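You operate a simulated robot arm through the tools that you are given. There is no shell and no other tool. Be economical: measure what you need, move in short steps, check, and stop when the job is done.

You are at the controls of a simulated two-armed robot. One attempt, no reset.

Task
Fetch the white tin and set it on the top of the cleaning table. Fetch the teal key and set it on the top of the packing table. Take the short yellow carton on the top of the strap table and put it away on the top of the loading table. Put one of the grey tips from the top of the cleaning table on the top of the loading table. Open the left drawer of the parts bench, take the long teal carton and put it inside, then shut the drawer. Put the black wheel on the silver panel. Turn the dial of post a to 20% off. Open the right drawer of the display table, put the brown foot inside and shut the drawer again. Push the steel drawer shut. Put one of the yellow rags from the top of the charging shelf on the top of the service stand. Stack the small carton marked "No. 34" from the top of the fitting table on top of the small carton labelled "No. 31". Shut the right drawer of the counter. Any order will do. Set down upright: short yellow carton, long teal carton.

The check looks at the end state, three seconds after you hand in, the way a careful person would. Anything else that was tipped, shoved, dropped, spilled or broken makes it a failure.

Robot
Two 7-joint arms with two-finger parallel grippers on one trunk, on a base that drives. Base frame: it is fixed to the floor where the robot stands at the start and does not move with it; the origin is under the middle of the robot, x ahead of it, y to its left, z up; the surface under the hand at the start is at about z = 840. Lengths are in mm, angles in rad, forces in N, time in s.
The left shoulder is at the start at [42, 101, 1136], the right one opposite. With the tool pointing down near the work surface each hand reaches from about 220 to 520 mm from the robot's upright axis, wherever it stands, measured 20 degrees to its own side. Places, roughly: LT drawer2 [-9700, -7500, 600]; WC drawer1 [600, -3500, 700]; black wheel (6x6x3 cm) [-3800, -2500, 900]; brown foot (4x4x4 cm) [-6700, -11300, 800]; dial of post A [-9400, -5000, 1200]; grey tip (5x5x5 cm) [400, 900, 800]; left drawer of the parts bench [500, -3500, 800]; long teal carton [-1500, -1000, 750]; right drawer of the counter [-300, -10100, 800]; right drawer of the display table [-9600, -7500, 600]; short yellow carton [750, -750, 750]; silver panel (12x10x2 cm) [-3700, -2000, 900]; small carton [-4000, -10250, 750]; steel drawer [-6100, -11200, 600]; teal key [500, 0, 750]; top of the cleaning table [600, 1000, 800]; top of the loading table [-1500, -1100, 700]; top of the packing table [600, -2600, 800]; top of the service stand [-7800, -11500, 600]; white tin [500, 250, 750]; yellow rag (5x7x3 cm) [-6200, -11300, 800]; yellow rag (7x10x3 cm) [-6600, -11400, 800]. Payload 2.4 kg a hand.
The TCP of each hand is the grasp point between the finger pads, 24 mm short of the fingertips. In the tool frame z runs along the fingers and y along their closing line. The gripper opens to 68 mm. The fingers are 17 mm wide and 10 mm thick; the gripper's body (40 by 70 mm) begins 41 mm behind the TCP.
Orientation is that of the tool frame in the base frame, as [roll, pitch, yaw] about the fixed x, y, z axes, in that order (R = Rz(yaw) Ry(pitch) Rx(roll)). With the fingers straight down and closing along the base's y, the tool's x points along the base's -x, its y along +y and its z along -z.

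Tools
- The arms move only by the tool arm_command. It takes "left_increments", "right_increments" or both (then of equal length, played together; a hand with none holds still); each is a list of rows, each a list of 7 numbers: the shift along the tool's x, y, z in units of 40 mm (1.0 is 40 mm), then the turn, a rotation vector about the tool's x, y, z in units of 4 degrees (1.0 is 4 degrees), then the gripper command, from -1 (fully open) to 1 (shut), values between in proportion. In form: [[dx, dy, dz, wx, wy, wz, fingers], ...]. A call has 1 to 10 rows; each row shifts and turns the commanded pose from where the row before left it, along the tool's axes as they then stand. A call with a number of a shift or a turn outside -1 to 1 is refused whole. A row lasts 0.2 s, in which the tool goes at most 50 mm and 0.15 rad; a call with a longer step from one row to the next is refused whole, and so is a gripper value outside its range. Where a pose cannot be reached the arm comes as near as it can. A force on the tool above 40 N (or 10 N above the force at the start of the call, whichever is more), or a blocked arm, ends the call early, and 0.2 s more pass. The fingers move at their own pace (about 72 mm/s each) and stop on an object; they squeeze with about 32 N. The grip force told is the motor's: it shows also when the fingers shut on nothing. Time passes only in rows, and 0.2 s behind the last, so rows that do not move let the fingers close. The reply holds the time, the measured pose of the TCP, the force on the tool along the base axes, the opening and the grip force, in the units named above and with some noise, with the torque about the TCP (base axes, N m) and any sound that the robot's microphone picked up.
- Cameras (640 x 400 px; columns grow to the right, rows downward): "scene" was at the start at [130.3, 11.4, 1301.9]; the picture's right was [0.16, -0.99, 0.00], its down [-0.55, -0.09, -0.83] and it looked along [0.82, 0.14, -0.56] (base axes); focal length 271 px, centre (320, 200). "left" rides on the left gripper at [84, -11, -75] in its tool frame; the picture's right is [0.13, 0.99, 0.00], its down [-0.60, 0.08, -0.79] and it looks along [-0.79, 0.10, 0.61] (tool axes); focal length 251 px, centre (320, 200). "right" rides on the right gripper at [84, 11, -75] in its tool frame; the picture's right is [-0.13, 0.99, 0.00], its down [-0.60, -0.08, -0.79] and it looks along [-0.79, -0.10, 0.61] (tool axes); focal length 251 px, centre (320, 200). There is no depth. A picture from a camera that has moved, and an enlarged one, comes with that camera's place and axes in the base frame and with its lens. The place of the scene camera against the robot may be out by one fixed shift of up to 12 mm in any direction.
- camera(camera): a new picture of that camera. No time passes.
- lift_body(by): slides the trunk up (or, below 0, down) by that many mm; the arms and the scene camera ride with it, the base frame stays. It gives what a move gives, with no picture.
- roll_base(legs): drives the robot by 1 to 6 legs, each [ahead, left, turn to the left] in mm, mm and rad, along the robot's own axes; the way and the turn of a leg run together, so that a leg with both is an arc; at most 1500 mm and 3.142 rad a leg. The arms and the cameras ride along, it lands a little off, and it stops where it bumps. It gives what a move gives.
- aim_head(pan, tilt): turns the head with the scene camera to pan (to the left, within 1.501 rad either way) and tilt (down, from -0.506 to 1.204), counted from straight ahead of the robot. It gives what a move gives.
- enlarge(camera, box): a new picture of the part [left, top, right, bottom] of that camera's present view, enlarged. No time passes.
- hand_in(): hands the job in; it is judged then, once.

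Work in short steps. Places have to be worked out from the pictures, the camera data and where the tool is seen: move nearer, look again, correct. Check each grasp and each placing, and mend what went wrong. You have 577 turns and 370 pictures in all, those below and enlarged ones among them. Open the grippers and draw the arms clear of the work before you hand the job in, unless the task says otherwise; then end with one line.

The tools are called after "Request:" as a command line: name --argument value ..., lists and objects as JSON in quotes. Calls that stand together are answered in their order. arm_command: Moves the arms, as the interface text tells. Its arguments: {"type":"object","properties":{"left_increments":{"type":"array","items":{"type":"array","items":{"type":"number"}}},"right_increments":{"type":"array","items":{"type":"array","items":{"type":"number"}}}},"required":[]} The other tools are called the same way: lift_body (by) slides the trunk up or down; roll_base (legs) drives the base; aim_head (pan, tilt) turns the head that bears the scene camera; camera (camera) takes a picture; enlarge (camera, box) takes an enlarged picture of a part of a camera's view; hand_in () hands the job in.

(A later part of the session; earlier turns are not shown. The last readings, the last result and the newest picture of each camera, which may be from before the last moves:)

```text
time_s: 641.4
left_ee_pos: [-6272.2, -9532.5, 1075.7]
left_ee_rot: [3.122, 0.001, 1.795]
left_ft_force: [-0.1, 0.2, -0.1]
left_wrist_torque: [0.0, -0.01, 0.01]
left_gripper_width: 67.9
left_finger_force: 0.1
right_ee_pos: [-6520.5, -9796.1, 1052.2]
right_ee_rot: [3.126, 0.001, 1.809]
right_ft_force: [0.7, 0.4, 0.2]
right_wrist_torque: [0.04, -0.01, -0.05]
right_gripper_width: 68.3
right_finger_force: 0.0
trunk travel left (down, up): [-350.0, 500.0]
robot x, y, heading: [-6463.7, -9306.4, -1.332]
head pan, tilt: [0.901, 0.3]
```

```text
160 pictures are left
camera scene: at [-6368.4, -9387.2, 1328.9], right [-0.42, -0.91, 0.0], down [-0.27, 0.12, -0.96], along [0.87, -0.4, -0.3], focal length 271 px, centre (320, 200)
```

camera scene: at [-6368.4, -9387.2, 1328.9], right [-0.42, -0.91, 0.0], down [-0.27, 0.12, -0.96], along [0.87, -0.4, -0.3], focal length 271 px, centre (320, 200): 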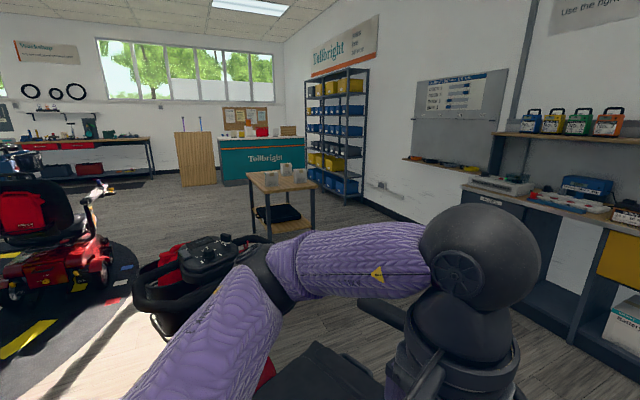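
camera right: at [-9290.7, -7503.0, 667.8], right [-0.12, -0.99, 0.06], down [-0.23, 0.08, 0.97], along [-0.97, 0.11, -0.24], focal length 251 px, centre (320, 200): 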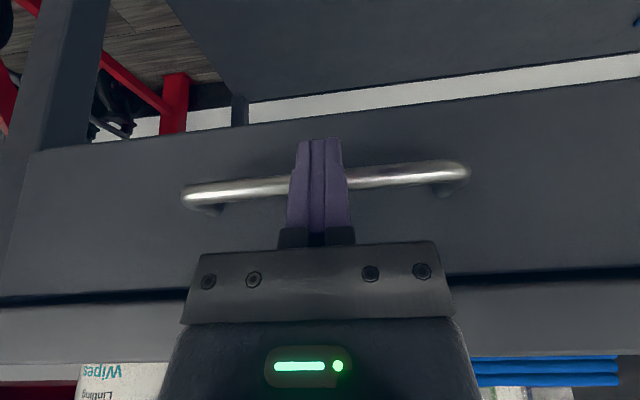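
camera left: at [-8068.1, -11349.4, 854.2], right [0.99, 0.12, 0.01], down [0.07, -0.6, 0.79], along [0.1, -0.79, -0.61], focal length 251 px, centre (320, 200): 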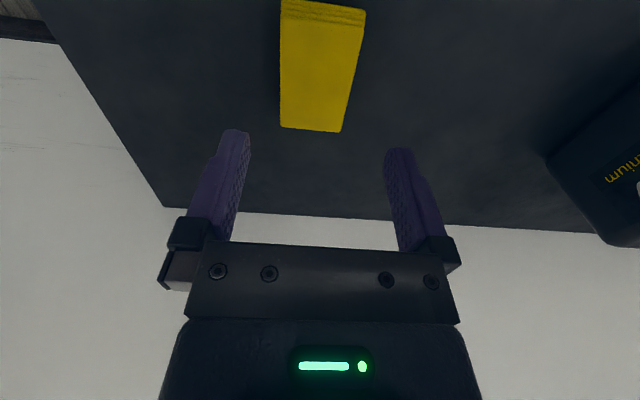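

I bumped against a scooter standing at my left. I look at it before moving off.

Request:
aim_head --pan 1.1 --tilt 0.8

Request:
camera --camera "scene"

Request:
aim_head --pan 0.2 --tilt 0.9

Request:
camera --camera "scene"

```text
time_s: 642.4
left_ee_pos: [-6271.5, -9532.5, 1075.5]
left_ee_rot: [3.126, -0.001, 1.794]
left_ft_force: [1.0, -0.2, 0.1]
left_wrist_torque: [0.02, 0.0, -0.01]
left_gripper_width: 68.0
left_finger_force: 0.0
right_ee_pos: [-6520.3, -9795.4, 1052.3]
right_ee_rot: [3.126, 0.001, 1.807]
right_ft_force: [0.1, 0.5, 0.1]
right_wrist_torque: [-0.03, 0.06, 0.02]
right_gripper_width: 68.2
right_finger_force: 0.0
trunk travel left (down, up): [-350.0, 500.0]
robot x, y, heading: [-6462.9, -9308.0, -1.329]
head pan, tilt: [1.1, 0.799]
```

```text
159 pictures are left
camera scene: at [-6374.7, -9366.7, 1284.6], right [-0.23, -0.97, 0.0], down [-0.7, 0.16, -0.7], along [0.68, -0.16, -0.72], focal length 271 px, centre (320, 200)
```

scene: 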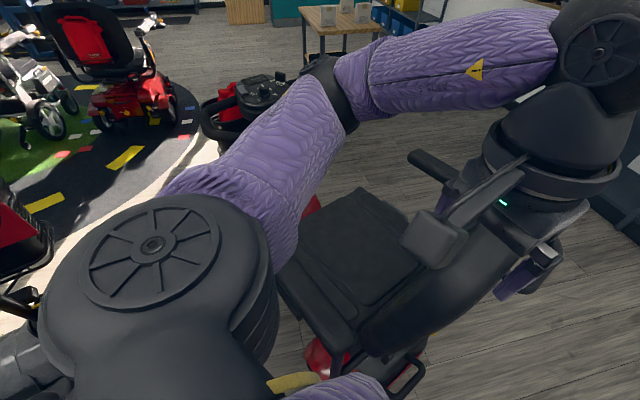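

```text
time_s: 643.6
left_ee_pos: [-6272.1, -9533.9, 1074.8]
left_ee_rot: [3.123, 0.0, 1.795]
left_ft_force: [-0.6, 0.4, -0.3]
left_wrist_torque: [-0.01, 0.01, 0.01]
left_gripper_width: 67.9
left_finger_force: 0.0
right_ee_pos: [-6521.0, -9795.3, 1052.1]
right_ee_rot: [3.125, 0.003, 1.809]
right_ft_force: [0.4, -0.6, -0.2]
right_wrist_torque: [-0.01, 0.02, 0.01]
right_gripper_width: 68.0
right_finger_force: 0.1
trunk travel left (down, up): [-350.0, 500.0]
robot x, y, heading: [-6464.2, -9305.8, -1.336]
head pan, tilt: [0.201, 0.901]
```

```text
158 pictures are left
camera scene: at [-6420.9, -9416.5, 1276.7], right [-0.9, -0.43, 0.0], down [-0.34, 0.71, -0.62], along [0.27, -0.56, -0.78], focal length 271 px, centre (320, 200)
```

scene: 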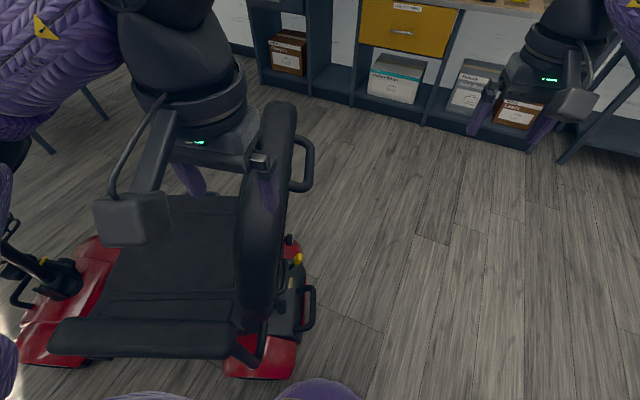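

The scooter seems unmoved (I was deflected). I withdraw to the right, straighten heading, then pass well south of it along y≈-10550.

Request:
roll_base --legs '[[0, -350, 0], [0, 0, -0.236], [1150, 0, 0], [0, 1000, 0]]'

Request:
aim_head --pan 1.2 --tilt 0.4

Request:
camera --camera "scene"

```text
time_s: 656.8
left_ee_pos: [-5677.2, -10801.9, 1075.3]
left_ee_rot: [3.123, 0.0, 1.55]
left_ft_force: [-0.4, 0.2, 0.3]
left_wrist_torque: [0.01, -0.03, -0.03]
left_gripper_width: 68.0
left_finger_force: 0.0
right_ee_pos: [-5981.7, -10995.3, 1051.8]
right_ee_rot: [3.126, 0.002, 1.564]
right_ft_force: [-0.3, -1.3, -0.1]
right_wrist_torque: [-0.02, 0.0, 0.0]
right_gripper_width: 68.2
right_finger_force: 0.1
trunk travel left (down, up): [-350.0, 500.0]
robot x, y, heading: [-5809.3, -10534.6, -1.573]
head pan, tilt: [0.201, 0.901]
```

```text
time_s: 658.1
left_ee_pos: [-5677.1, -10801.1, 1074.9]
left_ee_rot: [3.124, 0.001, 1.548]
left_ft_force: [-0.1, -0.1, 0.8]
left_wrist_torque: [-0.03, 0.0, 0.01]
left_gripper_width: 68.3
left_finger_force: 0.0
right_ee_pos: [-5982.3, -10997.1, 1051.9]
right_ee_rot: [3.125, 0.002, 1.565]
right_ft_force: [0.2, -0.2, 0.1]
right_wrist_torque: [0.01, 0.01, 0.0]
right_gripper_width: 67.7
right_finger_force: 0.1
trunk travel left (down, up): [-350.0, 500.0]
robot x, y, heading: [-5811.4, -10534.7, -1.576]
head pan, tilt: [1.201, 0.4]
```

```text
157 pictures are left
camera scene: at [-5721.4, -10611.1, 1319.6], right [-0.36, -0.93, 0.0], down [-0.36, 0.14, -0.92], along [0.86, -0.34, -0.39], focal length 271 px, centre (320, 200)
```

scene: 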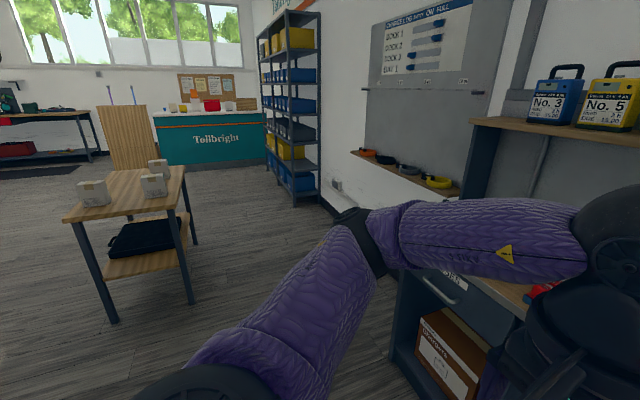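

The fitting table with three small cartons is ahead-left, around (-4050,-10180). I turn to face +x and drive up to it.

Request:
roll_base --legs '[[0, 0, 1.575], [900, 360, 0]]'

Request:
aim_head --pan 0.0 --tilt 0.6

Request:
camera --camera "scene"

```text
time_s: 667.0
left_ee_pos: [-4647.5, -10017.2, 1074.8]
left_ee_rot: [3.124, -0.001, -3.139]
left_ft_force: [-0.3, 0.0, -0.2]
left_wrist_torque: [-0.04, 0.02, 0.03]
left_gripper_width: 67.9
left_finger_force: 0.0
right_ee_pos: [-4446.0, -10317.0, 1051.7]
right_ee_rot: [3.126, 0.0, -3.126]
right_ft_force: [0.4, 0.2, -0.8]
right_wrist_torque: [-0.02, 0.03, 0.02]
right_gripper_width: 67.9
right_finger_force: 0.0
trunk travel left (down, up): [-350.0, 500.0]
robot x, y, heading: [-4908.8, -10159.9, 0.021]
head pan, tilt: [1.201, 0.4]
```

```text
time_s: 668.4
left_ee_pos: [-4648.3, -10016.2, 1074.9]
left_ee_rot: [3.125, -0.001, -3.14]
left_ft_force: [0.6, -1.0, 0.2]
left_wrist_torque: [0.02, 0.0, 0.04]
left_gripper_width: 68.1
left_finger_force: 0.0
right_ee_pos: [-4447.2, -10317.3, 1051.3]
right_ee_rot: [3.127, 0.001, -3.126]
right_ft_force: [1.8, -0.3, 0.3]
right_wrist_torque: [0.01, 0.06, -0.01]
right_gripper_width: 68.0
right_finger_force: 0.1
trunk travel left (down, up): [-350.0, 500.0]
robot x, y, heading: [-4914.1, -10157.0, 0.019]
head pan, tilt: [0.0, 0.6]
```

```text
156 pictures are left
camera scene: at [-4779.6, -10157.2, 1301.4], right [0.02, -1.0, 0.0], down [-0.56, -0.01, -0.82], along [0.82, 0.02, -0.57], focal length 271 px, centre (320, 200)
```

scene: 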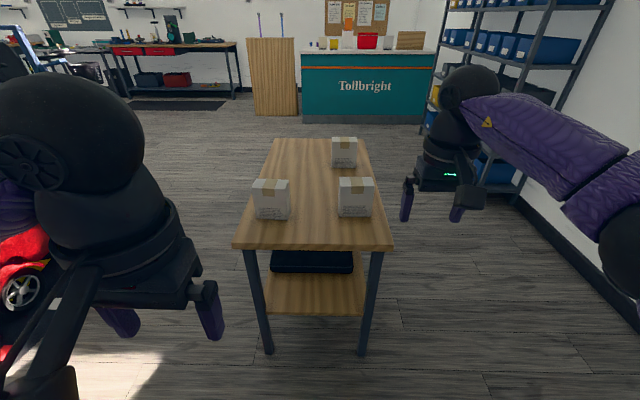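

Request:
enlarge --camera "scene" --box '[230, 125, 400, 255]'

```text
3.08 times, centred on (315, 190) of scene
camera zoom: at [-4779.6, -10157.2, 1301.4], right [0.02, -1.0, 0.0], down [-0.56, -0.01, -0.82], along [0.82, 0.02, -0.57], focal length 835 px, centre (335, 231)
```

zoom: 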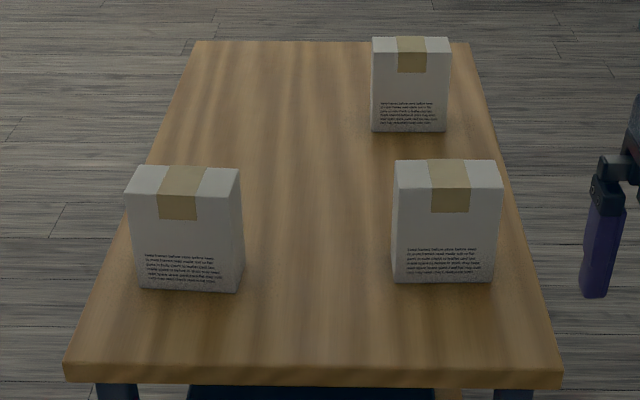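

The numbers are not on this side. I drive around the south end to see the cartons from the east.

Request:
roll_base --legs '[[0, -800, -0.02], [1300, 0, 0], [700, 300, 1.2]]'

Request:
aim_head --pan 0.9 --tilt 0.5

Request:
camera --camera "scene"

```text
time_s: 682.0
left_ee_pos: [-3216.5, -10208.1, 1074.9]
left_ee_rot: [3.123, 0.002, -1.987]
left_ft_force: [-0.1, -0.1, 0.6]
left_wrist_torque: [0.0, -0.02, -0.02]
left_gripper_width: 67.8
left_finger_force: 0.2
right_ee_pos: [-2860.2, -10146.4, 1052.8]
right_ee_rot: [3.126, 0.002, -1.974]
right_ft_force: [-0.5, -0.1, 1.1]
right_wrist_torque: [-0.02, -0.02, -0.01]
right_gripper_width: 68.4
right_finger_force: 0.0
trunk travel left (down, up): [-350.0, 500.0]
robot x, y, heading: [-3199.0, -10507.9, 1.173]
head pan, tilt: [0.0, 0.6]
stopped in leg 3: the robot was blocked; the commanded pose is now the measured one
```

```text
time_s: 683.2
left_ee_pos: [-3215.1, -10207.6, 1075.2]
left_ee_rot: [3.123, 0.001, -1.987]
left_ft_force: [-0.8, -0.9, -0.7]
left_wrist_torque: [0.0, 0.02, -0.02]
left_gripper_width: 68.0
left_finger_force: 0.1
right_ee_pos: [-2859.0, -10146.5, 1051.3]
right_ee_rot: [3.127, 0.003, -1.973]
right_ft_force: [0.8, 0.2, -0.4]
right_wrist_torque: [0.01, 0.01, 0.01]
right_gripper_width: 68.0
right_finger_force: 0.1
trunk travel left (down, up): [-350.0, 500.0]
robot x, y, heading: [-3196.1, -10506.5, 1.17]
head pan, tilt: [0.901, 0.499]
```

```text
154 pictures are left
camera scene: at [-3220.8, -10392.3, 1310.5], right [0.88, 0.48, 0.0], down [0.23, -0.42, -0.88], along [-0.42, 0.77, -0.48], focal length 271 px, centre (320, 200)
```

scene: 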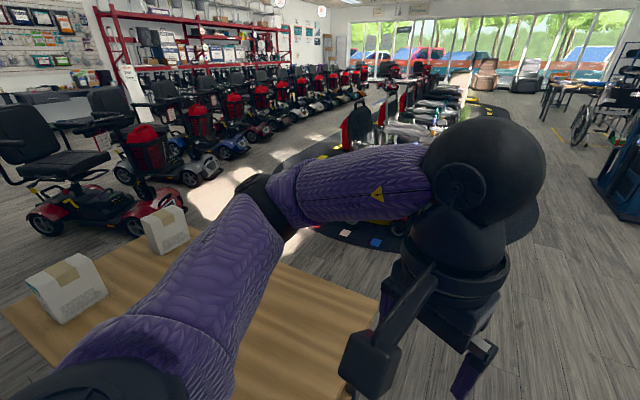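

I ended close to the table's corner. I move away to the right (east) and look at the cartons' east faces.

Request:
roll_base --legs '[[0, -350, 0], [150, -250, 0.4]]'

Request:
aim_head --pan 1.3 --tilt 0.4

Request:
camera --camera "scene"

```text
time_s: 687.1
left_ee_pos: [-2731.3, -10278.5, 1074.7]
left_ee_rot: [3.125, 0.0, -1.589]
left_ft_force: [-0.7, -1.1, -0.8]
left_wrist_torque: [-0.06, -0.03, 0.0]
left_gripper_width: 68.1
left_finger_force: 0.0
right_ee_pos: [-2427.0, -10083.0, 1053.1]
right_ee_rot: [3.125, 0.002, -1.575]
right_ft_force: [-0.1, 0.3, 0.1]
right_wrist_torque: [0.01, -0.02, 0.04]
right_gripper_width: 68.2
right_finger_force: 0.0
trunk travel left (down, up): [-350.0, 500.0]
robot x, y, heading: [-2600.5, -10545.2, 1.568]
head pan, tilt: [0.901, 0.499]
```

```text
time_s: 687.9
left_ee_pos: [-2733.0, -10279.4, 1074.5]
left_ee_rot: [3.124, 0.0, -1.589]
left_ft_force: [-0.1, -0.1, 0.1]
left_wrist_torque: [-0.04, -0.02, 0.01]
left_gripper_width: 67.7
left_finger_force: 0.1
right_ee_pos: [-2427.7, -10084.8, 1052.0]
right_ee_rot: [3.125, 0.001, -1.575]
right_ft_force: [0.5, 0.4, -0.1]
right_wrist_torque: [0.0, 0.0, 0.01]
right_gripper_width: 68.2
right_finger_force: 0.1
trunk travel left (down, up): [-350.0, 500.0]
robot x, y, heading: [-2595.8, -10544.7, 1.572]
head pan, tilt: [1.3, 0.4]
```

```text
153 pictures are left
camera scene: at [-2683.7, -10483.7, 1319.7], right [0.27, 0.96, 0.0], down [0.38, -0.1, -0.92], along [-0.89, 0.25, -0.39], focal length 271 px, centre (320, 200)
```

scene: 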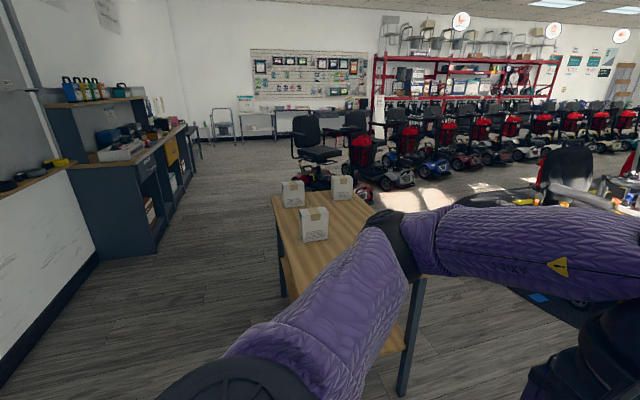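

Request:
enlarge --camera "scene" --box '[260, 165, 380, 255]'

```text
4.44 times, centred on (320, 210) of scene
camera zoom: at [-2683.7, -10483.7, 1319.7], right [0.27, 0.96, 0.0], down [0.38, -0.1, -0.92], along [-0.89, 0.25, -0.39], focal length 1206 px, centre (320, 156)
```

zoom: 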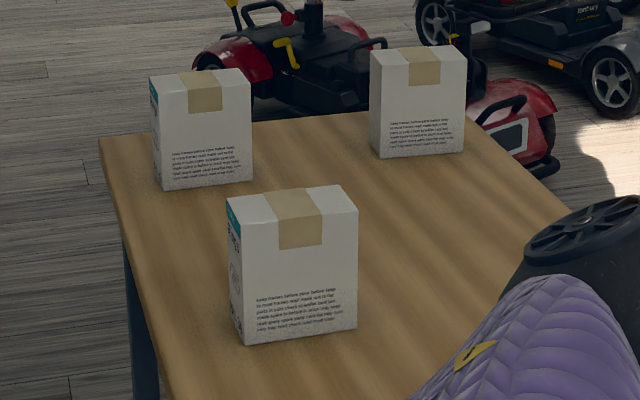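

The labelled faces look south. I go to stand south of the table facing +y.

Request:
roll_base --legs '[[-400, 0, 0], [0, 1300, 0]]'

Request:
aim_head --pan 0.0 --tilt 0.6

Request:
camera --camera "scene"

Request:
enlarge --camera "scene" --box '[200, 120, 440, 270]'

```text
time_s: 696.5
left_ee_pos: [-4028.0, -10676.5, 1074.8]
left_ee_rot: [3.123, 0.0, -1.592]
left_ft_force: [-0.4, -0.2, 0.1]
left_wrist_torque: [-0.02, 0.0, 0.03]
left_gripper_width: 68.0
left_finger_force: 0.0
right_ee_pos: [-3723.2, -10481.2, 1052.3]
right_ee_rot: [3.125, 0.001, -1.577]
right_ft_force: [-0.3, -0.4, 0.3]
right_wrist_torque: [0.0, -0.01, -0.02]
right_gripper_width: 68.1
right_finger_force: 0.1
trunk travel left (down, up): [-350.0, 500.0]
robot x, y, heading: [-3894.9, -10942.7, 1.57]
head pan, tilt: [1.3, 0.4]
```

```text
time_s: 698.0
left_ee_pos: [-4028.0, -10675.7, 1074.4]
left_ee_rot: [3.123, 0.0, -1.591]
left_ft_force: [0.5, -0.1, 0.0]
left_wrist_torque: [-0.04, 0.05, 0.0]
left_gripper_width: 68.2
left_finger_force: 0.0
right_ee_pos: [-3722.7, -10482.3, 1051.2]
right_ee_rot: [3.127, 0.001, -1.579]
right_ft_force: [-0.3, -0.4, -0.3]
right_wrist_torque: [0.01, 0.0, -0.01]
right_gripper_width: 68.1
right_finger_force: 0.0
trunk travel left (down, up): [-350.0, 500.0]
robot x, y, heading: [-3896.5, -10945.6, 1.569]
head pan, tilt: [0.0, 0.6]
```

```text
151 pictures are left
camera scene: at [-3891.0, -10818.5, 1301.4], right [1.0, 0.0, 0.0], down [0.0, -0.57, -0.82], along [0.0, 0.82, -0.57], focal length 271 px, centre (320, 200)
```

scene: 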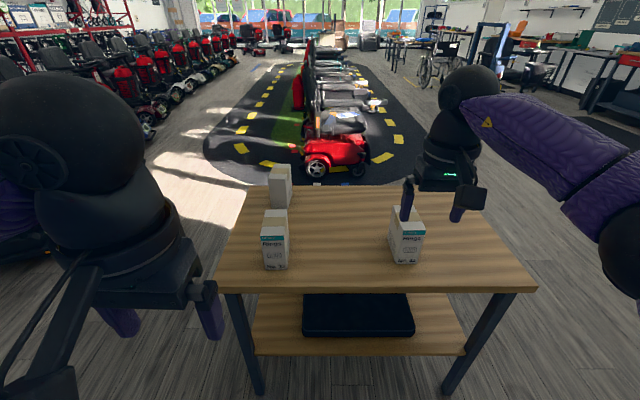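

```text
2.67 times, centred on (320, 195) of scene
camera zoom: at [-3891.0, -10818.5, 1301.4], right [1.0, 0.0, 0.0], down [0.0, -0.57, -0.82], along [0.0, 0.82, -0.57], focal length 724 px, centre (320, 213)
```

zoom: 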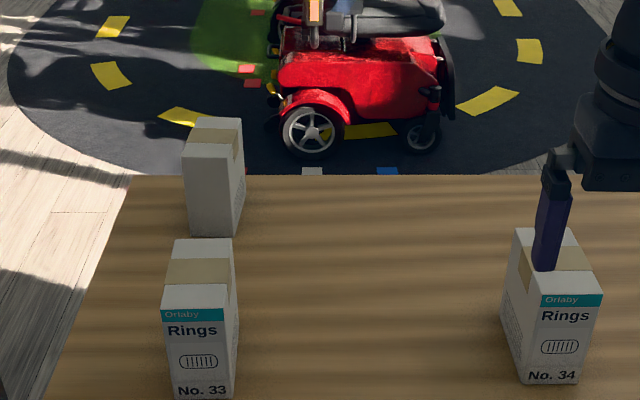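

B is No. 33 and the right one C is No. 34; the back-left one must be No. 31 (label facing north, to be checked). C's footprint: x −3678…−3618, y ≈−10296…−10185, table z≈718. I move the right hand over it.

Request:
roll_base --legs '[[242, -75, 0]]'

Request:
camera --camera "right"

```text
time_s: 699.9
left_ee_pos: [-3951.4, -10429.6, 1075.9]
left_ee_rot: [3.125, 0.0, -1.593]
left_ft_force: [-0.3, 0.8, -0.1]
left_wrist_torque: [0.0, 0.01, 0.03]
left_gripper_width: 67.9
left_finger_force: 0.0
right_ee_pos: [-3646.4, -10235.5, 1050.5]
right_ee_rot: [3.126, 0.002, -1.582]
right_ft_force: [0.4, 1.0, 0.0]
right_wrist_torque: [0.01, -0.01, -0.02]
right_gripper_width: 67.8
right_finger_force: 0.1
trunk travel left (down, up): [-350.0, 500.0]
robot x, y, heading: [-3817.3, -10694.8, 1.564]
head pan, tilt: [0.0, 0.6]
```

```text
149 pictures are left
camera right: at [-3656.4, -10319.5, 1126.5], right [-0.99, 0.14, 0.02], down [0.1, 0.6, 0.79], along [0.1, 0.79, -0.61], focal length 251 px, centre (320, 200)
```

right: 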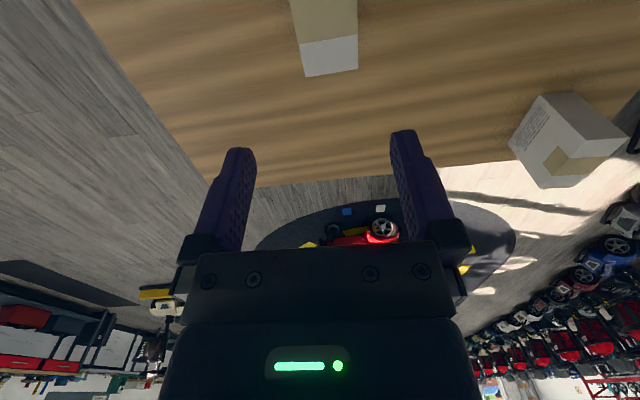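

C's top seen: axis along y at x≈-3655, width ≈60. I align and descend to z≈880.

Request:
arm_command --right_increments '[[-0.1, 0.21, 0.8, 0.24, 0, 0, -1], [0, 0, 0.9, 0, 0, 0, -1], [0, 0, 0.9, 0, 0, 0, -1], [0, 0, 0.9, 0, 0, 0, -1], [0, 0, 0.75, 0, 0, 0, -1], [0, 0, 0, 0, 0, 0, -1]]'

Request:
camera --camera "right"

```text
time_s: 701.3
left_ee_pos: [-3952.4, -10432.0, 1075.3]
left_ee_rot: [3.126, -0.001, -1.593]
left_ft_force: [0.0, -0.4, 0.2]
left_wrist_torque: [-0.01, 0.0, 0.0]
left_gripper_width: 67.8
left_finger_force: 0.0
right_ee_pos: [-3654.7, -10232.6, 880.9]
right_ee_rot: [3.14, 0.002, -1.579]
right_ft_force: [0.0, 0.1, 0.5]
right_wrist_torque: [0.03, 0.05, 0.01]
right_gripper_width: 68.2
right_finger_force: 0.1
trunk travel left (down, up): [-350.0, 500.0]
robot x, y, heading: [-3819.8, -10696.4, 1.563]
head pan, tilt: [0.0, 0.6]
```

```text
148 pictures are left
camera right: at [-3666.2, -10315.7, 955.3], right [-0.99, 0.14, 0.0], down [0.08, 0.6, 0.79], along [0.11, 0.79, -0.61], focal length 251 px, centre (320, 200)
```

right: 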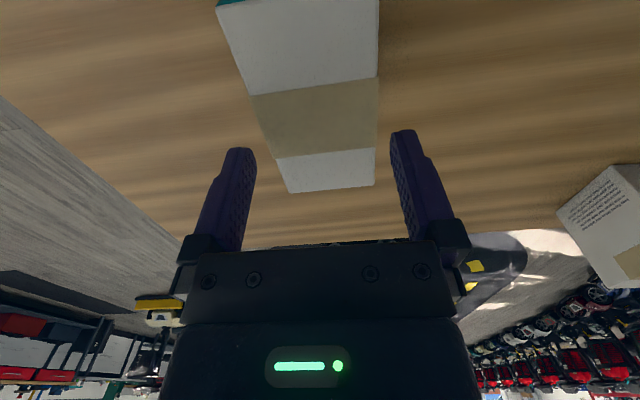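

Aligned: top z≈840, centre (-3654,-10233). Descend to z≈814 in steps and close.

Request:
arm_command --right_increments '[[0, 0, 0.5, 0, 0, 0, -1], [0, 0, 0.2, 0, 0, 0, -1], [0, 0, 0.2, 0, 0, 0, -1], [0, 0, 0, 0, 0, 0, -1]]'

Request:
camera --camera "right"

```text
time_s: 702.3
left_ee_pos: [-3951.5, -10430.6, 1076.6]
left_ee_rot: [3.125, 0.0, -1.595]
left_ft_force: [-0.6, 0.2, -0.3]
left_wrist_torque: [-0.01, 0.01, 0.01]
left_gripper_width: 68.1
left_finger_force: 0.0
right_ee_pos: [-3655.7, -10232.7, 845.3]
right_ee_rot: [3.141, 0.001, -1.579]
right_ft_force: [-0.3, 0.6, -0.5]
right_wrist_torque: [-0.04, 0.03, -0.01]
right_gripper_width: 68.0
right_finger_force: 0.0
trunk travel left (down, up): [-350.0, 500.0]
robot x, y, heading: [-3817.7, -10699.8, 1.564]
head pan, tilt: [0.0, 0.6]
```

```text
147 pictures are left
camera right: at [-3666.6, -10315.5, 920.4], right [-0.99, 0.14, 0.0], down [0.08, 0.6, 0.79], along [0.11, 0.79, -0.61], focal length 251 px, centre (320, 200)
```

right: 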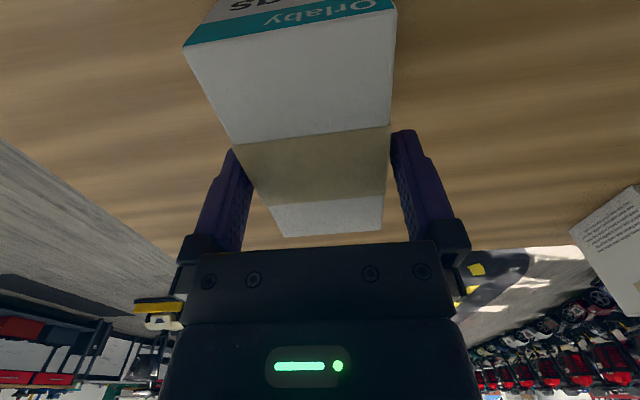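

Fingers are astride. Down another 30 mm, close, and lift.

Request:
arm_command --right_increments '[[0, 0, 0.3, 0, 0, 0, -1], [0, 0, 0.3, 0, 0, 0, -1], [0, 0, 0.15, 0, 0, 0, -1], [0, 0, 0, 0, 0, 0, 1], [0, 0, 0, 0, 0, 0, 1], [0, 0, 0, 0, 0, 0, 1]]'

Request:
arm_command --right_increments '[[0, 0, -0.4, 0, 0, 0, 1], [0, 0, -0.8, 0, 0, 0, 1], [0, 0, -0.9, 0, 0, 0, 1], [0, 0, -0.9, 0, 0, 0, 1], [0, 0, -0.9, 0, 0, 0, 1], [0, 0, -0.9, 0, 0, 0, 1], [0, 0, -0.9, 0, 0, 0, 1], [0, 0, -0.5, 0, 0, 0, 1]]'

Request:
camera --camera "scene"

```text
time_s: 703.7
left_ee_pos: [-3952.5, -10430.9, 1074.8]
left_ee_rot: [3.123, 0.002, -1.595]
left_ft_force: [-0.6, -0.1, -0.5]
left_wrist_torque: [-0.02, -0.01, 0.01]
left_gripper_width: 67.7
left_finger_force: 0.1
right_ee_pos: [-3655.7, -10232.1, 816.4]
right_ee_rot: [3.141, 0.002, -1.581]
right_ft_force: [1.7, 1.1, 2.6]
right_wrist_torque: [-0.11, 0.0, 0.09]
right_gripper_width: 60.4
right_finger_force: 31.9
trunk travel left (down, up): [-350.0, 500.0]
robot x, y, heading: [-3818.0, -10696.6, 1.564]
head pan, tilt: [0.0, 0.6]
```

```text
time_s: 705.5
left_ee_pos: [-3952.4, -10431.5, 1074.6]
left_ee_rot: [3.125, 0.0, -1.592]
left_ft_force: [-0.7, -1.0, 0.0]
left_wrist_torque: [-0.03, -0.02, -0.03]
left_gripper_width: 67.9
left_finger_force: 0.0
right_ee_pos: [-3655.3, -10231.8, 1063.6]
right_ee_rot: [3.141, 0.002, -1.584]
right_ft_force: [0.4, 0.3, -1.5]
right_wrist_torque: [-0.02, -0.01, 0.01]
right_gripper_width: 59.9
right_finger_force: 32.2
trunk travel left (down, up): [-350.0, 500.0]
robot x, y, heading: [-3820.2, -10698.8, 1.565]
head pan, tilt: [0.0, 0.6]
```

```text
146 pictures are left
camera scene: at [-3814.7, -10572.4, 1301.4], right [1.0, 0.0, 0.0], down [0.0, -0.57, -0.82], along [0.0, 0.82, -0.57], focal length 271 px, centre (320, 200)
```

scene: 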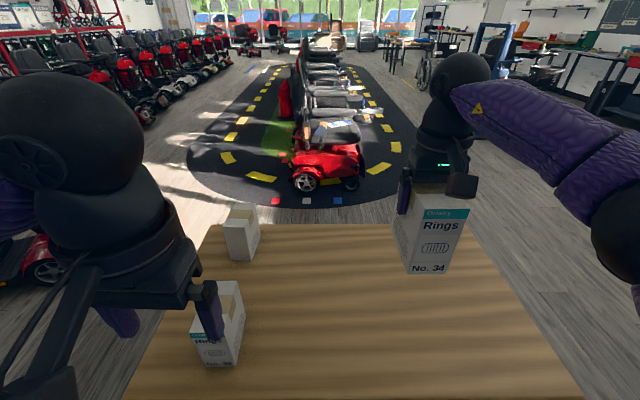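

No. 34 is lifted cleanly. I carry it around the east end to the table's north side, then face −y toward the back carton.

Request:
roll_base --legs '[[-150, -200, 0], [0, -800, 0], [1380, 0, 0]]'

Request:
roll_base --legs '[[0, 0, 3.141]]'

Request:
aim_head --pan -0.7 --tilt 0.5

Request:
camera --camera "scene"

```text
time_s: 717.6
left_ee_pos: [-2957.4, -9217.1, 1075.0]
left_ee_rot: [3.124, 0.0, -1.584]
left_ft_force: [0.5, 0.1, 0.6]
left_wrist_torque: [0.03, 0.02, -0.01]
left_gripper_width: 68.0
left_finger_force: 0.0
right_ee_pos: [-2661.2, -9016.6, 1062.6]
right_ee_rot: [-3.141, 0.002, -1.569]
right_ft_force: [-0.6, 0.6, -1.8]
right_wrist_torque: [0.01, -0.01, -0.04]
right_gripper_width: 59.9
right_finger_force: 31.8
trunk travel left (down, up): [-350.0, 500.0]
robot x, y, heading: [-2819.8, -9483.9, 1.575]
head pan, tilt: [0.0, 0.6]
```

```text
time_s: 725.3
left_ee_pos: [-2688.1, -9749.7, 1075.8]
left_ee_rot: [3.126, -0.001, 1.545]
left_ft_force: [-0.1, -0.9, -0.2]
left_wrist_torque: [-0.01, 0.01, 0.01]
left_gripper_width: 68.3
left_finger_force: 0.1
right_ee_pos: [-2986.0, -9949.0, 1062.9]
right_ee_rot: [3.141, 0.002, 1.558]
right_ft_force: [0.3, 0.3, -1.6]
right_wrist_torque: [0.0, -0.02, -0.02]
right_gripper_width: 59.7
right_finger_force: 32.0
trunk travel left (down, up): [-350.0, 500.0]
robot x, y, heading: [-2821.2, -9483.2, -1.58]
head pan, tilt: [0.0, 0.6]
```

```text
time_s: 726.4
left_ee_pos: [-2688.3, -9749.0, 1074.7]
left_ee_rot: [3.124, 0.0, 1.544]
left_ft_force: [-0.8, -0.3, 0.3]
left_wrist_torque: [0.05, 0.02, 0.03]
left_gripper_width: 68.0
left_finger_force: 0.0
right_ee_pos: [-2986.3, -9947.7, 1063.5]
right_ee_rot: [3.141, 0.0, 1.559]
right_ft_force: [-0.2, -0.1, -3.1]
right_wrist_torque: [0.0, -0.04, 0.01]
right_gripper_width: 59.8
right_finger_force: 32.2
trunk travel left (down, up): [-350.0, 500.0]
robot x, y, heading: [-2820.9, -9486.8, -1.575]
head pan, tilt: [-0.7, 0.499]
```

```text
145 pictures are left
camera scene: at [-2877.1, -9595.1, 1310.5], right [-0.76, 0.65, 0.0], down [0.31, 0.36, -0.88], along [-0.57, -0.67, -0.48], focal length 271 px, centre (320, 200)
```

scene: 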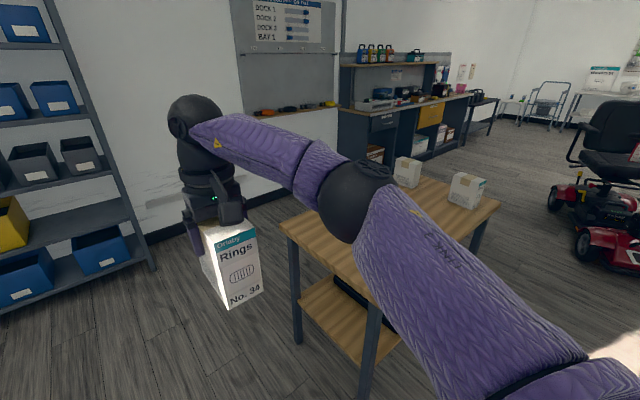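

Now slide right (−x) about 1050 mm to come before carton No. 31.

Request:
roll_base --legs '[[0, -1050, 0]]'

Request:
aim_head --pan -0.3 --tilt 0.7

Request:
camera --camera "scene"

Request:
camera --camera "right"

```text
time_s: 731.8
left_ee_pos: [-3742.7, -9741.3, 1076.1]
left_ee_rot: [3.124, 0.001, 1.538]
left_ft_force: [0.3, 0.0, -1.2]
left_wrist_torque: [0.01, 0.01, 0.0]
left_gripper_width: 67.6
left_finger_force: 0.0
right_ee_pos: [-4040.0, -9935.6, 1063.3]
right_ee_rot: [3.141, 0.001, 1.552]
right_ft_force: [0.2, 0.5, -2.1]
right_wrist_torque: [-0.02, 0.0, -0.01]
right_gripper_width: 60.1
right_finger_force: 32.6
trunk travel left (down, up): [-350.0, 500.0]
robot x, y, heading: [-3872.7, -9472.6, -1.589]
head pan, tilt: [-0.7, 0.499]
```

```text
time_s: 732.7
left_ee_pos: [-3742.0, -9740.4, 1075.0]
left_ee_rot: [3.124, 0.0, 1.54]
left_ft_force: [0.5, 0.5, -0.2]
left_wrist_torque: [-0.01, 0.0, -0.02]
left_gripper_width: 67.9
left_finger_force: 0.2
right_ee_pos: [-4039.6, -9936.4, 1063.1]
right_ee_rot: [-3.141, 0.0, 1.553]
right_ft_force: [-0.1, -0.5, -2.2]
right_wrist_torque: [-0.02, 0.01, 0.03]
right_gripper_width: 59.4
right_finger_force: 32.0
trunk travel left (down, up): [-350.0, 500.0]
robot x, y, heading: [-3871.3, -9474.3, -1.588]
head pan, tilt: [-0.3, 0.7]
```

```text
144 pictures are left
camera scene: at [-3896.0, -9595.6, 1292.8], right [-0.95, 0.31, 0.0], down [0.2, 0.61, -0.76], along [-0.24, -0.73, -0.64], focal length 271 px, centre (320, 200)
```

scene: 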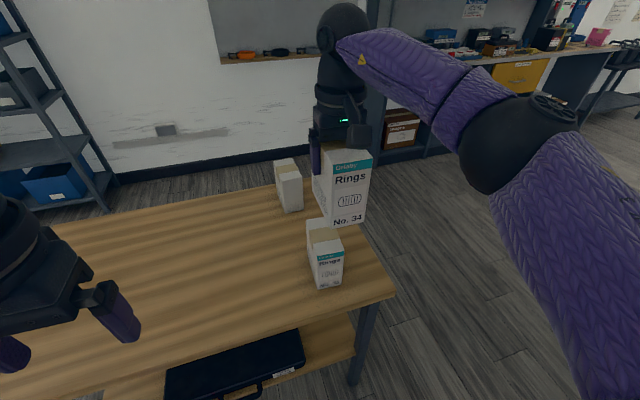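

```text
143 pictures are left
camera right: at [-4027.1, -9850.8, 1137.9], right [0.99, -0.15, 0.0], down [-0.09, -0.6, 0.79], along [-0.12, -0.79, -0.61], focal length 251 px, centre (320, 200)
```

right: 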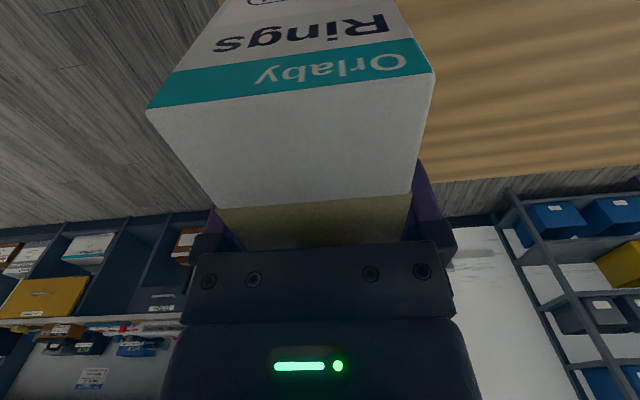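

Request:
enlarge --camera "scene" --box '[260, 150, 400, 300]'

```text
2.67 times, centred on (330, 225) of scene
camera zoom: at [-3896.0, -9595.6, 1292.8], right [-0.95, 0.31, 0.0], down [0.2, 0.61, -0.76], along [-0.24, -0.73, -0.64], focal length 724 px, centre (293, 133)
```

zoom: 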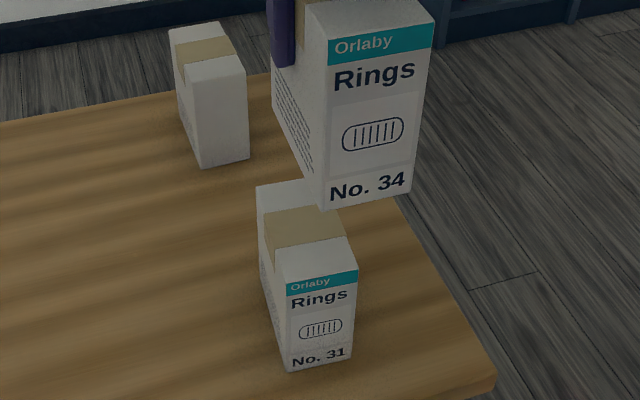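

It is No. 31. For an accurate fix I bring the left hand's camera over it (shifting 290 mm right).

Request:
roll_base --legs '[[0, -290, 0.018]]'

Request:
camera --camera "left"

```text
time_s: 734.7
left_ee_pos: [-4026.0, -9736.1, 1074.2]
left_ee_rot: [3.125, 0.0, 1.557]
left_ft_force: [0.3, -0.1, -0.1]
left_wrist_torque: [-0.01, 0.01, 0.02]
left_gripper_width: 68.2
left_finger_force: 0.0
right_ee_pos: [-4321.4, -9936.7, 1062.7]
right_ee_rot: [-3.141, 0.002, 1.571]
right_ft_force: [0.3, 0.7, -1.5]
right_wrist_torque: [-0.01, -0.01, -0.01]
right_gripper_width: 59.6
right_finger_force: 31.7
trunk travel left (down, up): [-350.0, 500.0]
robot x, y, heading: [-4160.6, -9468.4, -1.565]
head pan, tilt: [-0.3, 0.7]
```

```text
141 pictures are left
camera left: at [-4037.7, -9651.5, 1149.6], right [0.99, 0.12, 0.02], down [0.06, -0.6, 0.79], along [0.1, -0.79, -0.61], focal length 251 px, centre (320, 200)
```

left: 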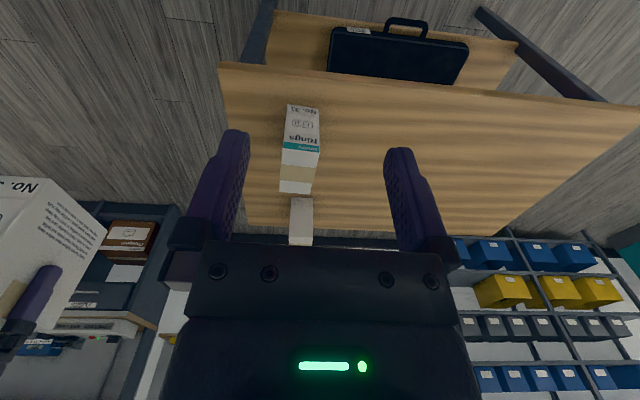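

Request:
enlarge --camera "left" --box '[250, 90, 350, 210]'

```text
3.33 times, centred on (300, 150) of left
camera zoom: at [-4037.7, -9651.5, 1149.6], right [0.99, 0.12, 0.02], down [0.06, -0.6, 0.79], along [0.1, -0.79, -0.61], focal length 838 px, centre (387, 367)
```

zoom: 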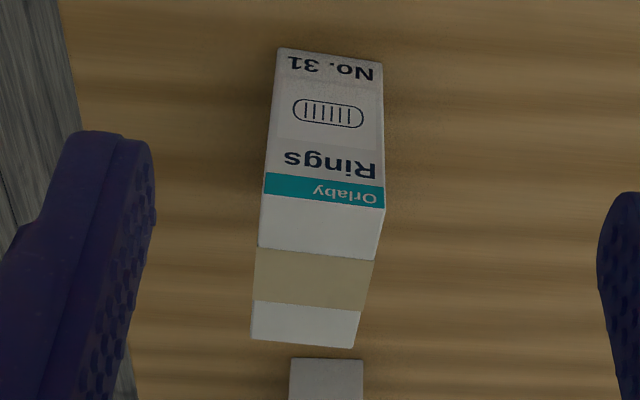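

From this camera: No. 31's top centre ≈(-4035,-9980), turned ~3.6°. I bring the right hand with No. 34 over that point.

Request:
roll_base --legs '[[44, 286, 0]]'

Request:
arm_command --right_increments '[[0, 0, 0, 0, 0, 0.9, 1], [0, 0, 0, 0, 0, 0, 1]]'

```text
time_s: 736.7
left_ee_pos: [-3736.4, -9777.3, 1074.7]
left_ee_rot: [3.123, 0.001, 1.558]
left_ft_force: [-0.2, 0.6, 0.9]
left_wrist_torque: [0.01, -0.02, 0.01]
left_gripper_width: 68.1
left_finger_force: 0.1
right_ee_pos: [-4031.0, -9979.3, 1064.0]
right_ee_rot: [-3.14, 0.003, 1.573]
right_ft_force: [-0.1, -0.2, -1.8]
right_wrist_torque: [-0.02, 0.0, -0.02]
right_gripper_width: 59.9
right_finger_force: 32.3
trunk travel left (down, up): [-350.0, 500.0]
robot x, y, heading: [-3875.3, -9515.2, -1.564]
head pan, tilt: [-0.3, 0.7]
```

```text
time_s: 737.3
left_ee_pos: [-3738.4, -9777.7, 1076.3]
left_ee_rot: [3.125, 0.003, 1.559]
left_ft_force: [0.2, 0.1, 0.3]
left_wrist_torque: [-0.03, -0.01, 0.0]
left_gripper_width: 68.1
left_finger_force: 0.0
right_ee_pos: [-4032.8, -9979.5, 1063.0]
right_ee_rot: [-3.141, 0.001, 1.509]
right_ft_force: [0.7, -0.4, -1.3]
right_wrist_torque: [0.02, 0.0, 0.02]
right_gripper_width: 59.8
right_finger_force: 31.8
trunk travel left (down, up): [-350.0, 500.0]
robot x, y, heading: [-3876.7, -9511.7, -1.563]
head pan, tilt: [-0.3, 0.7]
```

Request:
arm_command --right_increments '[[0, -0.06, 0.7, 0, 0, 0, 1], [0, 0, 0.8, 0, 0, 0, 1], [0, 0, 0.7, 0, 0, 0, 1], [0, 0, 0.4, 0, 0, 0, 1], [0, 0, 0, 0, 0, 0, 1]]'

Request:
enlarge --camera "scene" --box '[250, 120, 410, 290]'

```text
time_s: 738.5
left_ee_pos: [-3738.5, -9777.7, 1074.1]
left_ee_rot: [3.125, 0.0, 1.558]
left_ft_force: [-0.3, 0.4, 0.1]
left_wrist_torque: [0.03, 0.01, -0.02]
left_gripper_width: 67.7
left_finger_force: 0.1
right_ee_pos: [-4035.6, -9978.9, 959.6]
right_ee_rot: [3.139, 0.002, 1.509]
right_ft_force: [-0.3, 0.1, -1.8]
right_wrist_torque: [-0.03, -0.03, 0.01]
right_gripper_width: 59.6
right_finger_force: 32.1
trunk travel left (down, up): [-350.0, 500.0]
robot x, y, heading: [-3874.7, -9511.7, -1.565]
head pan, tilt: [-0.3, 0.7]
```

```text
2.35 times, centred on (330, 205) of scene
camera zoom: at [-3895.2, -9637.0, 1292.8], right [-0.96, 0.29, 0.0], down [0.19, 0.62, -0.76], along [-0.22, -0.73, -0.64], focal length 638 px, centre (296, 188)
```

zoom: 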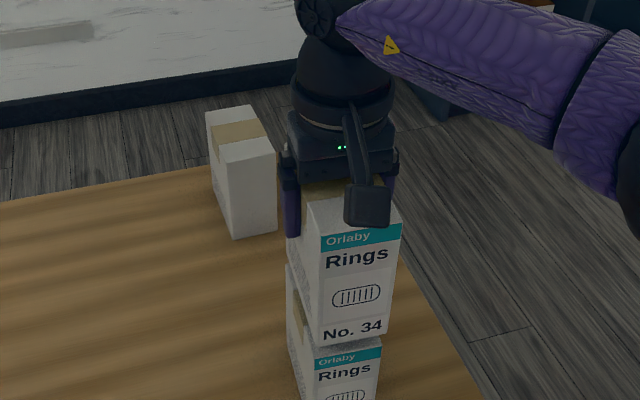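

Well aligned above No. 31. Lower until it rests.

Request:
arm_command --right_increments '[[0, 0, 0.15, 0, 0, 0, 1], [0, 0, 0.08, 0, 0, 0, 1], [0, 0, 0.06, 0, 0, 0, 1], [0, 0, 0.06, 0, 0, 0, 1], [0, 0, 0.06, 0, 0, 0, 1], [0, 0, 0.06, 0, 0, 0, 1], [0, 0, 0.06, 0, 0, 0, 1], [0, 0, 0.06, 0, 0, 0, 1]]'

Request:
enlarge --camera "scene" --box '[250, 120, 410, 290]'

```text
time_s: 740.3
left_ee_pos: [-3737.1, -9776.3, 1077.2]
left_ee_rot: [3.127, 0.002, 1.558]
left_ft_force: [0.6, 0.0, -0.3]
left_wrist_torque: [0.0, 0.02, 0.0]
left_gripper_width: 67.9
left_finger_force: 0.1
right_ee_pos: [-4035.3, -9978.1, 938.5]
right_ee_rot: [-3.141, 0.007, 1.509]
right_ft_force: [-1.3, -2.6, 27.8]
right_wrist_torque: [-0.09, 0.2, 0.05]
right_gripper_width: 59.6
right_finger_force: 32.1
trunk travel left (down, up): [-350.0, 500.0]
robot x, y, heading: [-3873.1, -9512.1, -1.565]
head pan, tilt: [-0.3, 0.7]
```

```text
2.35 times, centred on (330, 205) of scene
camera zoom: at [-3894.6, -9635.0, 1293.3], right [-0.96, 0.29, 0.0], down [0.19, 0.62, -0.77], along [-0.22, -0.73, -0.64], focal length 638 px, centre (296, 188)
```

zoom: 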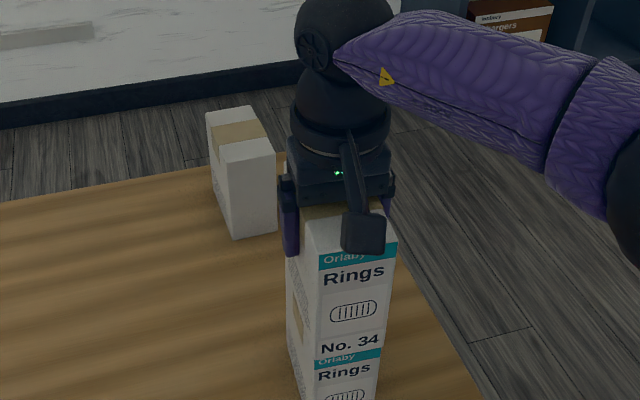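

Resting with light load; I relieve it, open, and rise straight up.

Request:
arm_command --right_increments '[[0, 0, -0.05, 0, 0, 0, 0.9], [0, 0, 0, 0, 0, 0, -1], [0, 0, 0, 0, 0, 0, -1], [0, 0, -0.2, 0, 0, 0, -1], [0, 0, -0.4, 0, 0, 0, -1], [0, 0, -0.8, 0, 0, 0, -1], [0, 0, -0.9, 0, 0, 0, -1], [0, 0, -0.9, 0, 0, 0, -1]]'

Request:
camera --camera "scene"

Request:
camera --camera "right"

```text
time_s: 742.1
left_ee_pos: [-3738.6, -9777.9, 1075.6]
left_ee_rot: [3.124, 0.002, 1.559]
left_ft_force: [-0.1, -0.8, -0.2]
left_wrist_torque: [-0.01, 0.03, -0.02]
left_gripper_width: 68.2
left_finger_force: 0.0
right_ee_pos: [-4035.2, -9979.3, 1065.4]
right_ee_rot: [3.141, 0.0, 1.51]
right_ft_force: [0.9, 1.0, 0.0]
right_wrist_torque: [0.0, -0.02, 0.01]
right_gripper_width: 68.1
right_finger_force: 0.1
trunk travel left (down, up): [-350.0, 500.0]
robot x, y, heading: [-3873.6, -9511.6, -1.565]
head pan, tilt: [-0.3, 0.7]
```

```text
137 pictures are left
camera scene: at [-3895.0, -9636.7, 1292.8], right [-0.96, 0.29, 0.0], down [0.19, 0.62, -0.76], along [-0.22, -0.73, -0.64], focal length 271 px, centre (320, 200)
```

scene: 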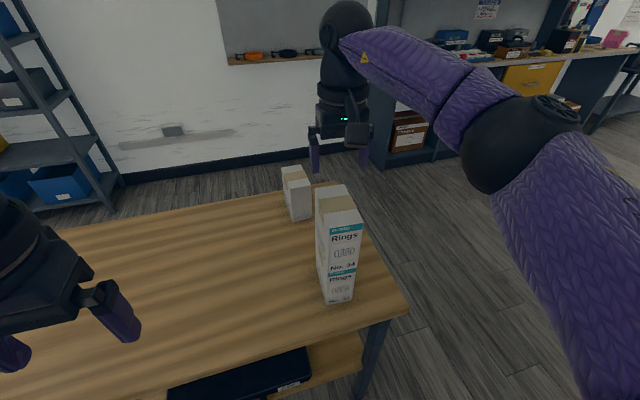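

```text
136 pictures are left
camera right: at [-4018.6, -9895.1, 1140.1], right [0.98, -0.19, 0.0], down [-0.11, -0.6, 0.79], along [-0.15, -0.78, -0.61], focal length 251 px, centre (320, 200)
```

right: 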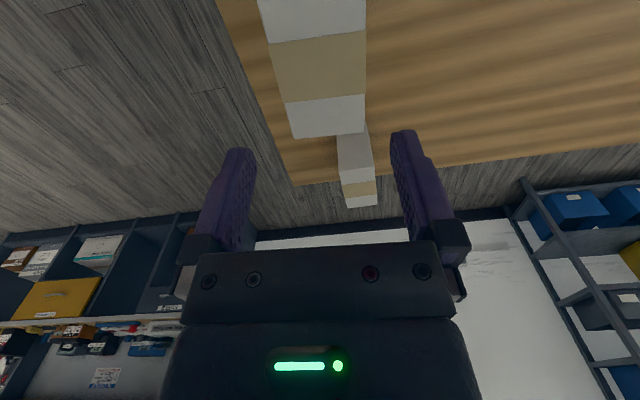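

Stack stands neatly. Next: the counter's right drawer near (-300,-10100). I back off north, turn to face east, and go nearer to look.

Request:
roll_base --legs '[[-420, 0, 0], [0, 0, 1.565], [1500, 0, 0]]'

Request:
aim_head --pan -0.2 --tilt 0.2

Request:
camera --camera "scene"

```text
time_s: 755.5
left_ee_pos: [-2116.9, -8969.3, 1074.6]
left_ee_rot: [3.124, 0.001, 3.119]
left_ft_force: [0.4, -0.1, 0.1]
left_wrist_torque: [-0.04, -0.04, -0.02]
left_gripper_width: 67.9
left_finger_force: 0.2
right_ee_pos: [-1920.0, -9268.5, 1064.2]
right_ee_rot: [-3.141, 0.0, 3.07]
right_ft_force: [0.0, -0.1, -0.3]
right_wrist_torque: [0.03, 0.0, 0.0]
right_gripper_width: 68.0
right_finger_force: 0.0
trunk travel left (down, up): [-350.0, 500.0]
robot x, y, heading: [-2379.8, -9100.9, -0.002]
head pan, tilt: [-0.3, 0.7]
```

```text
time_s: 756.4
left_ee_pos: [-2117.0, -8970.5, 1075.2]
left_ee_rot: [3.124, 0.002, 3.119]
left_ft_force: [0.3, -0.2, 0.7]
left_wrist_torque: [0.0, -0.01, 0.0]
left_gripper_width: 68.0
left_finger_force: 0.0
right_ee_pos: [-1918.4, -9268.1, 1064.4]
right_ee_rot: [3.141, 0.002, 3.071]
right_ft_force: [0.2, -0.1, -1.5]
right_wrist_torque: [0.04, -0.05, 0.03]
right_gripper_width: 68.0
right_finger_force: 0.0
trunk travel left (down, up): [-350.0, 500.0]
robot x, y, heading: [-2385.6, -9103.6, -0.005]
head pan, tilt: [-0.201, 0.201]
```

```text
135 pictures are left
camera scene: at [-2249.1, -9125.0, 1338.1], right [-0.2, -0.98, 0.0], down [-0.2, 0.04, -0.98], along [0.96, -0.2, -0.2], focal length 271 px, centre (320, 200)
```

scene: 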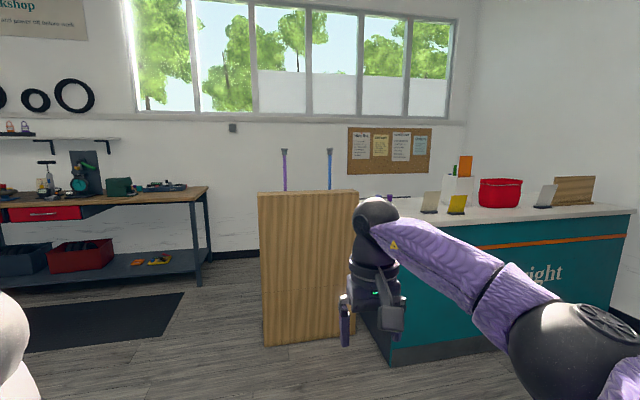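

The drawers must be on the staff side. I go around the wooden end panel (y≈-9070) on its north.

Request:
roll_base --legs '[[500, 500, 0], [1350, 0, 0]]'

Request:
aim_head --pan -0.9 --tilt 0.4

Request:
camera --camera "scene"

```text
time_s: 766.7
left_ee_pos: [-251.3, -8484.6, 1074.6]
left_ee_rot: [3.125, 0.002, 3.108]
left_ft_force: [-0.1, 0.6, 0.7]
left_wrist_torque: [0.02, 0.0, -0.03]
left_gripper_width: 68.3
left_finger_force: 0.1
right_ee_pos: [-56.9, -8786.2, 1065.3]
right_ee_rot: [-3.141, 0.003, 3.057]
right_ft_force: [0.8, 0.8, 0.3]
right_wrist_torque: [-0.03, -0.03, -0.04]
right_gripper_width: 67.8
right_finger_force: 0.2
trunk travel left (down, up): [-350.0, 500.0]
robot x, y, heading: [-517.5, -8616.4, -0.016]
head pan, tilt: [-0.201, 0.201]
```

```text
time_s: 767.7
left_ee_pos: [-251.6, -8484.7, 1075.6]
left_ee_rot: [3.123, 0.0, 3.108]
left_ft_force: [0.9, -1.7, -0.1]
left_wrist_torque: [0.01, -0.01, -0.04]
left_gripper_width: 68.1
left_finger_force: 0.0
right_ee_pos: [-57.2, -8785.6, 1065.2]
right_ee_rot: [-3.141, 0.0, 3.059]
right_ft_force: [0.3, 0.0, 0.5]
right_wrist_torque: [0.0, 0.02, 0.02]
right_gripper_width: 68.2
right_finger_force: 0.0
trunk travel left (down, up): [-350.0, 500.0]
robot x, y, heading: [-519.9, -8616.8, -0.018]
head pan, tilt: [-0.901, 0.4]
```

```text
134 pictures are left
camera scene: at [-420.2, -8691.9, 1319.7], right [-0.79, -0.61, 0.0], down [-0.24, 0.31, -0.92], along [0.56, -0.73, -0.39], focal length 271 px, centre (320, 200)
```

scene: 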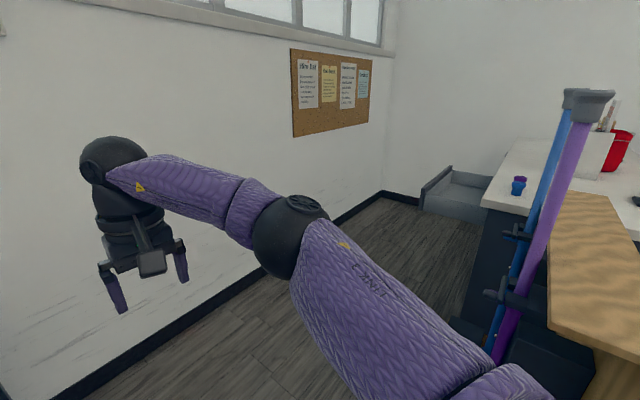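

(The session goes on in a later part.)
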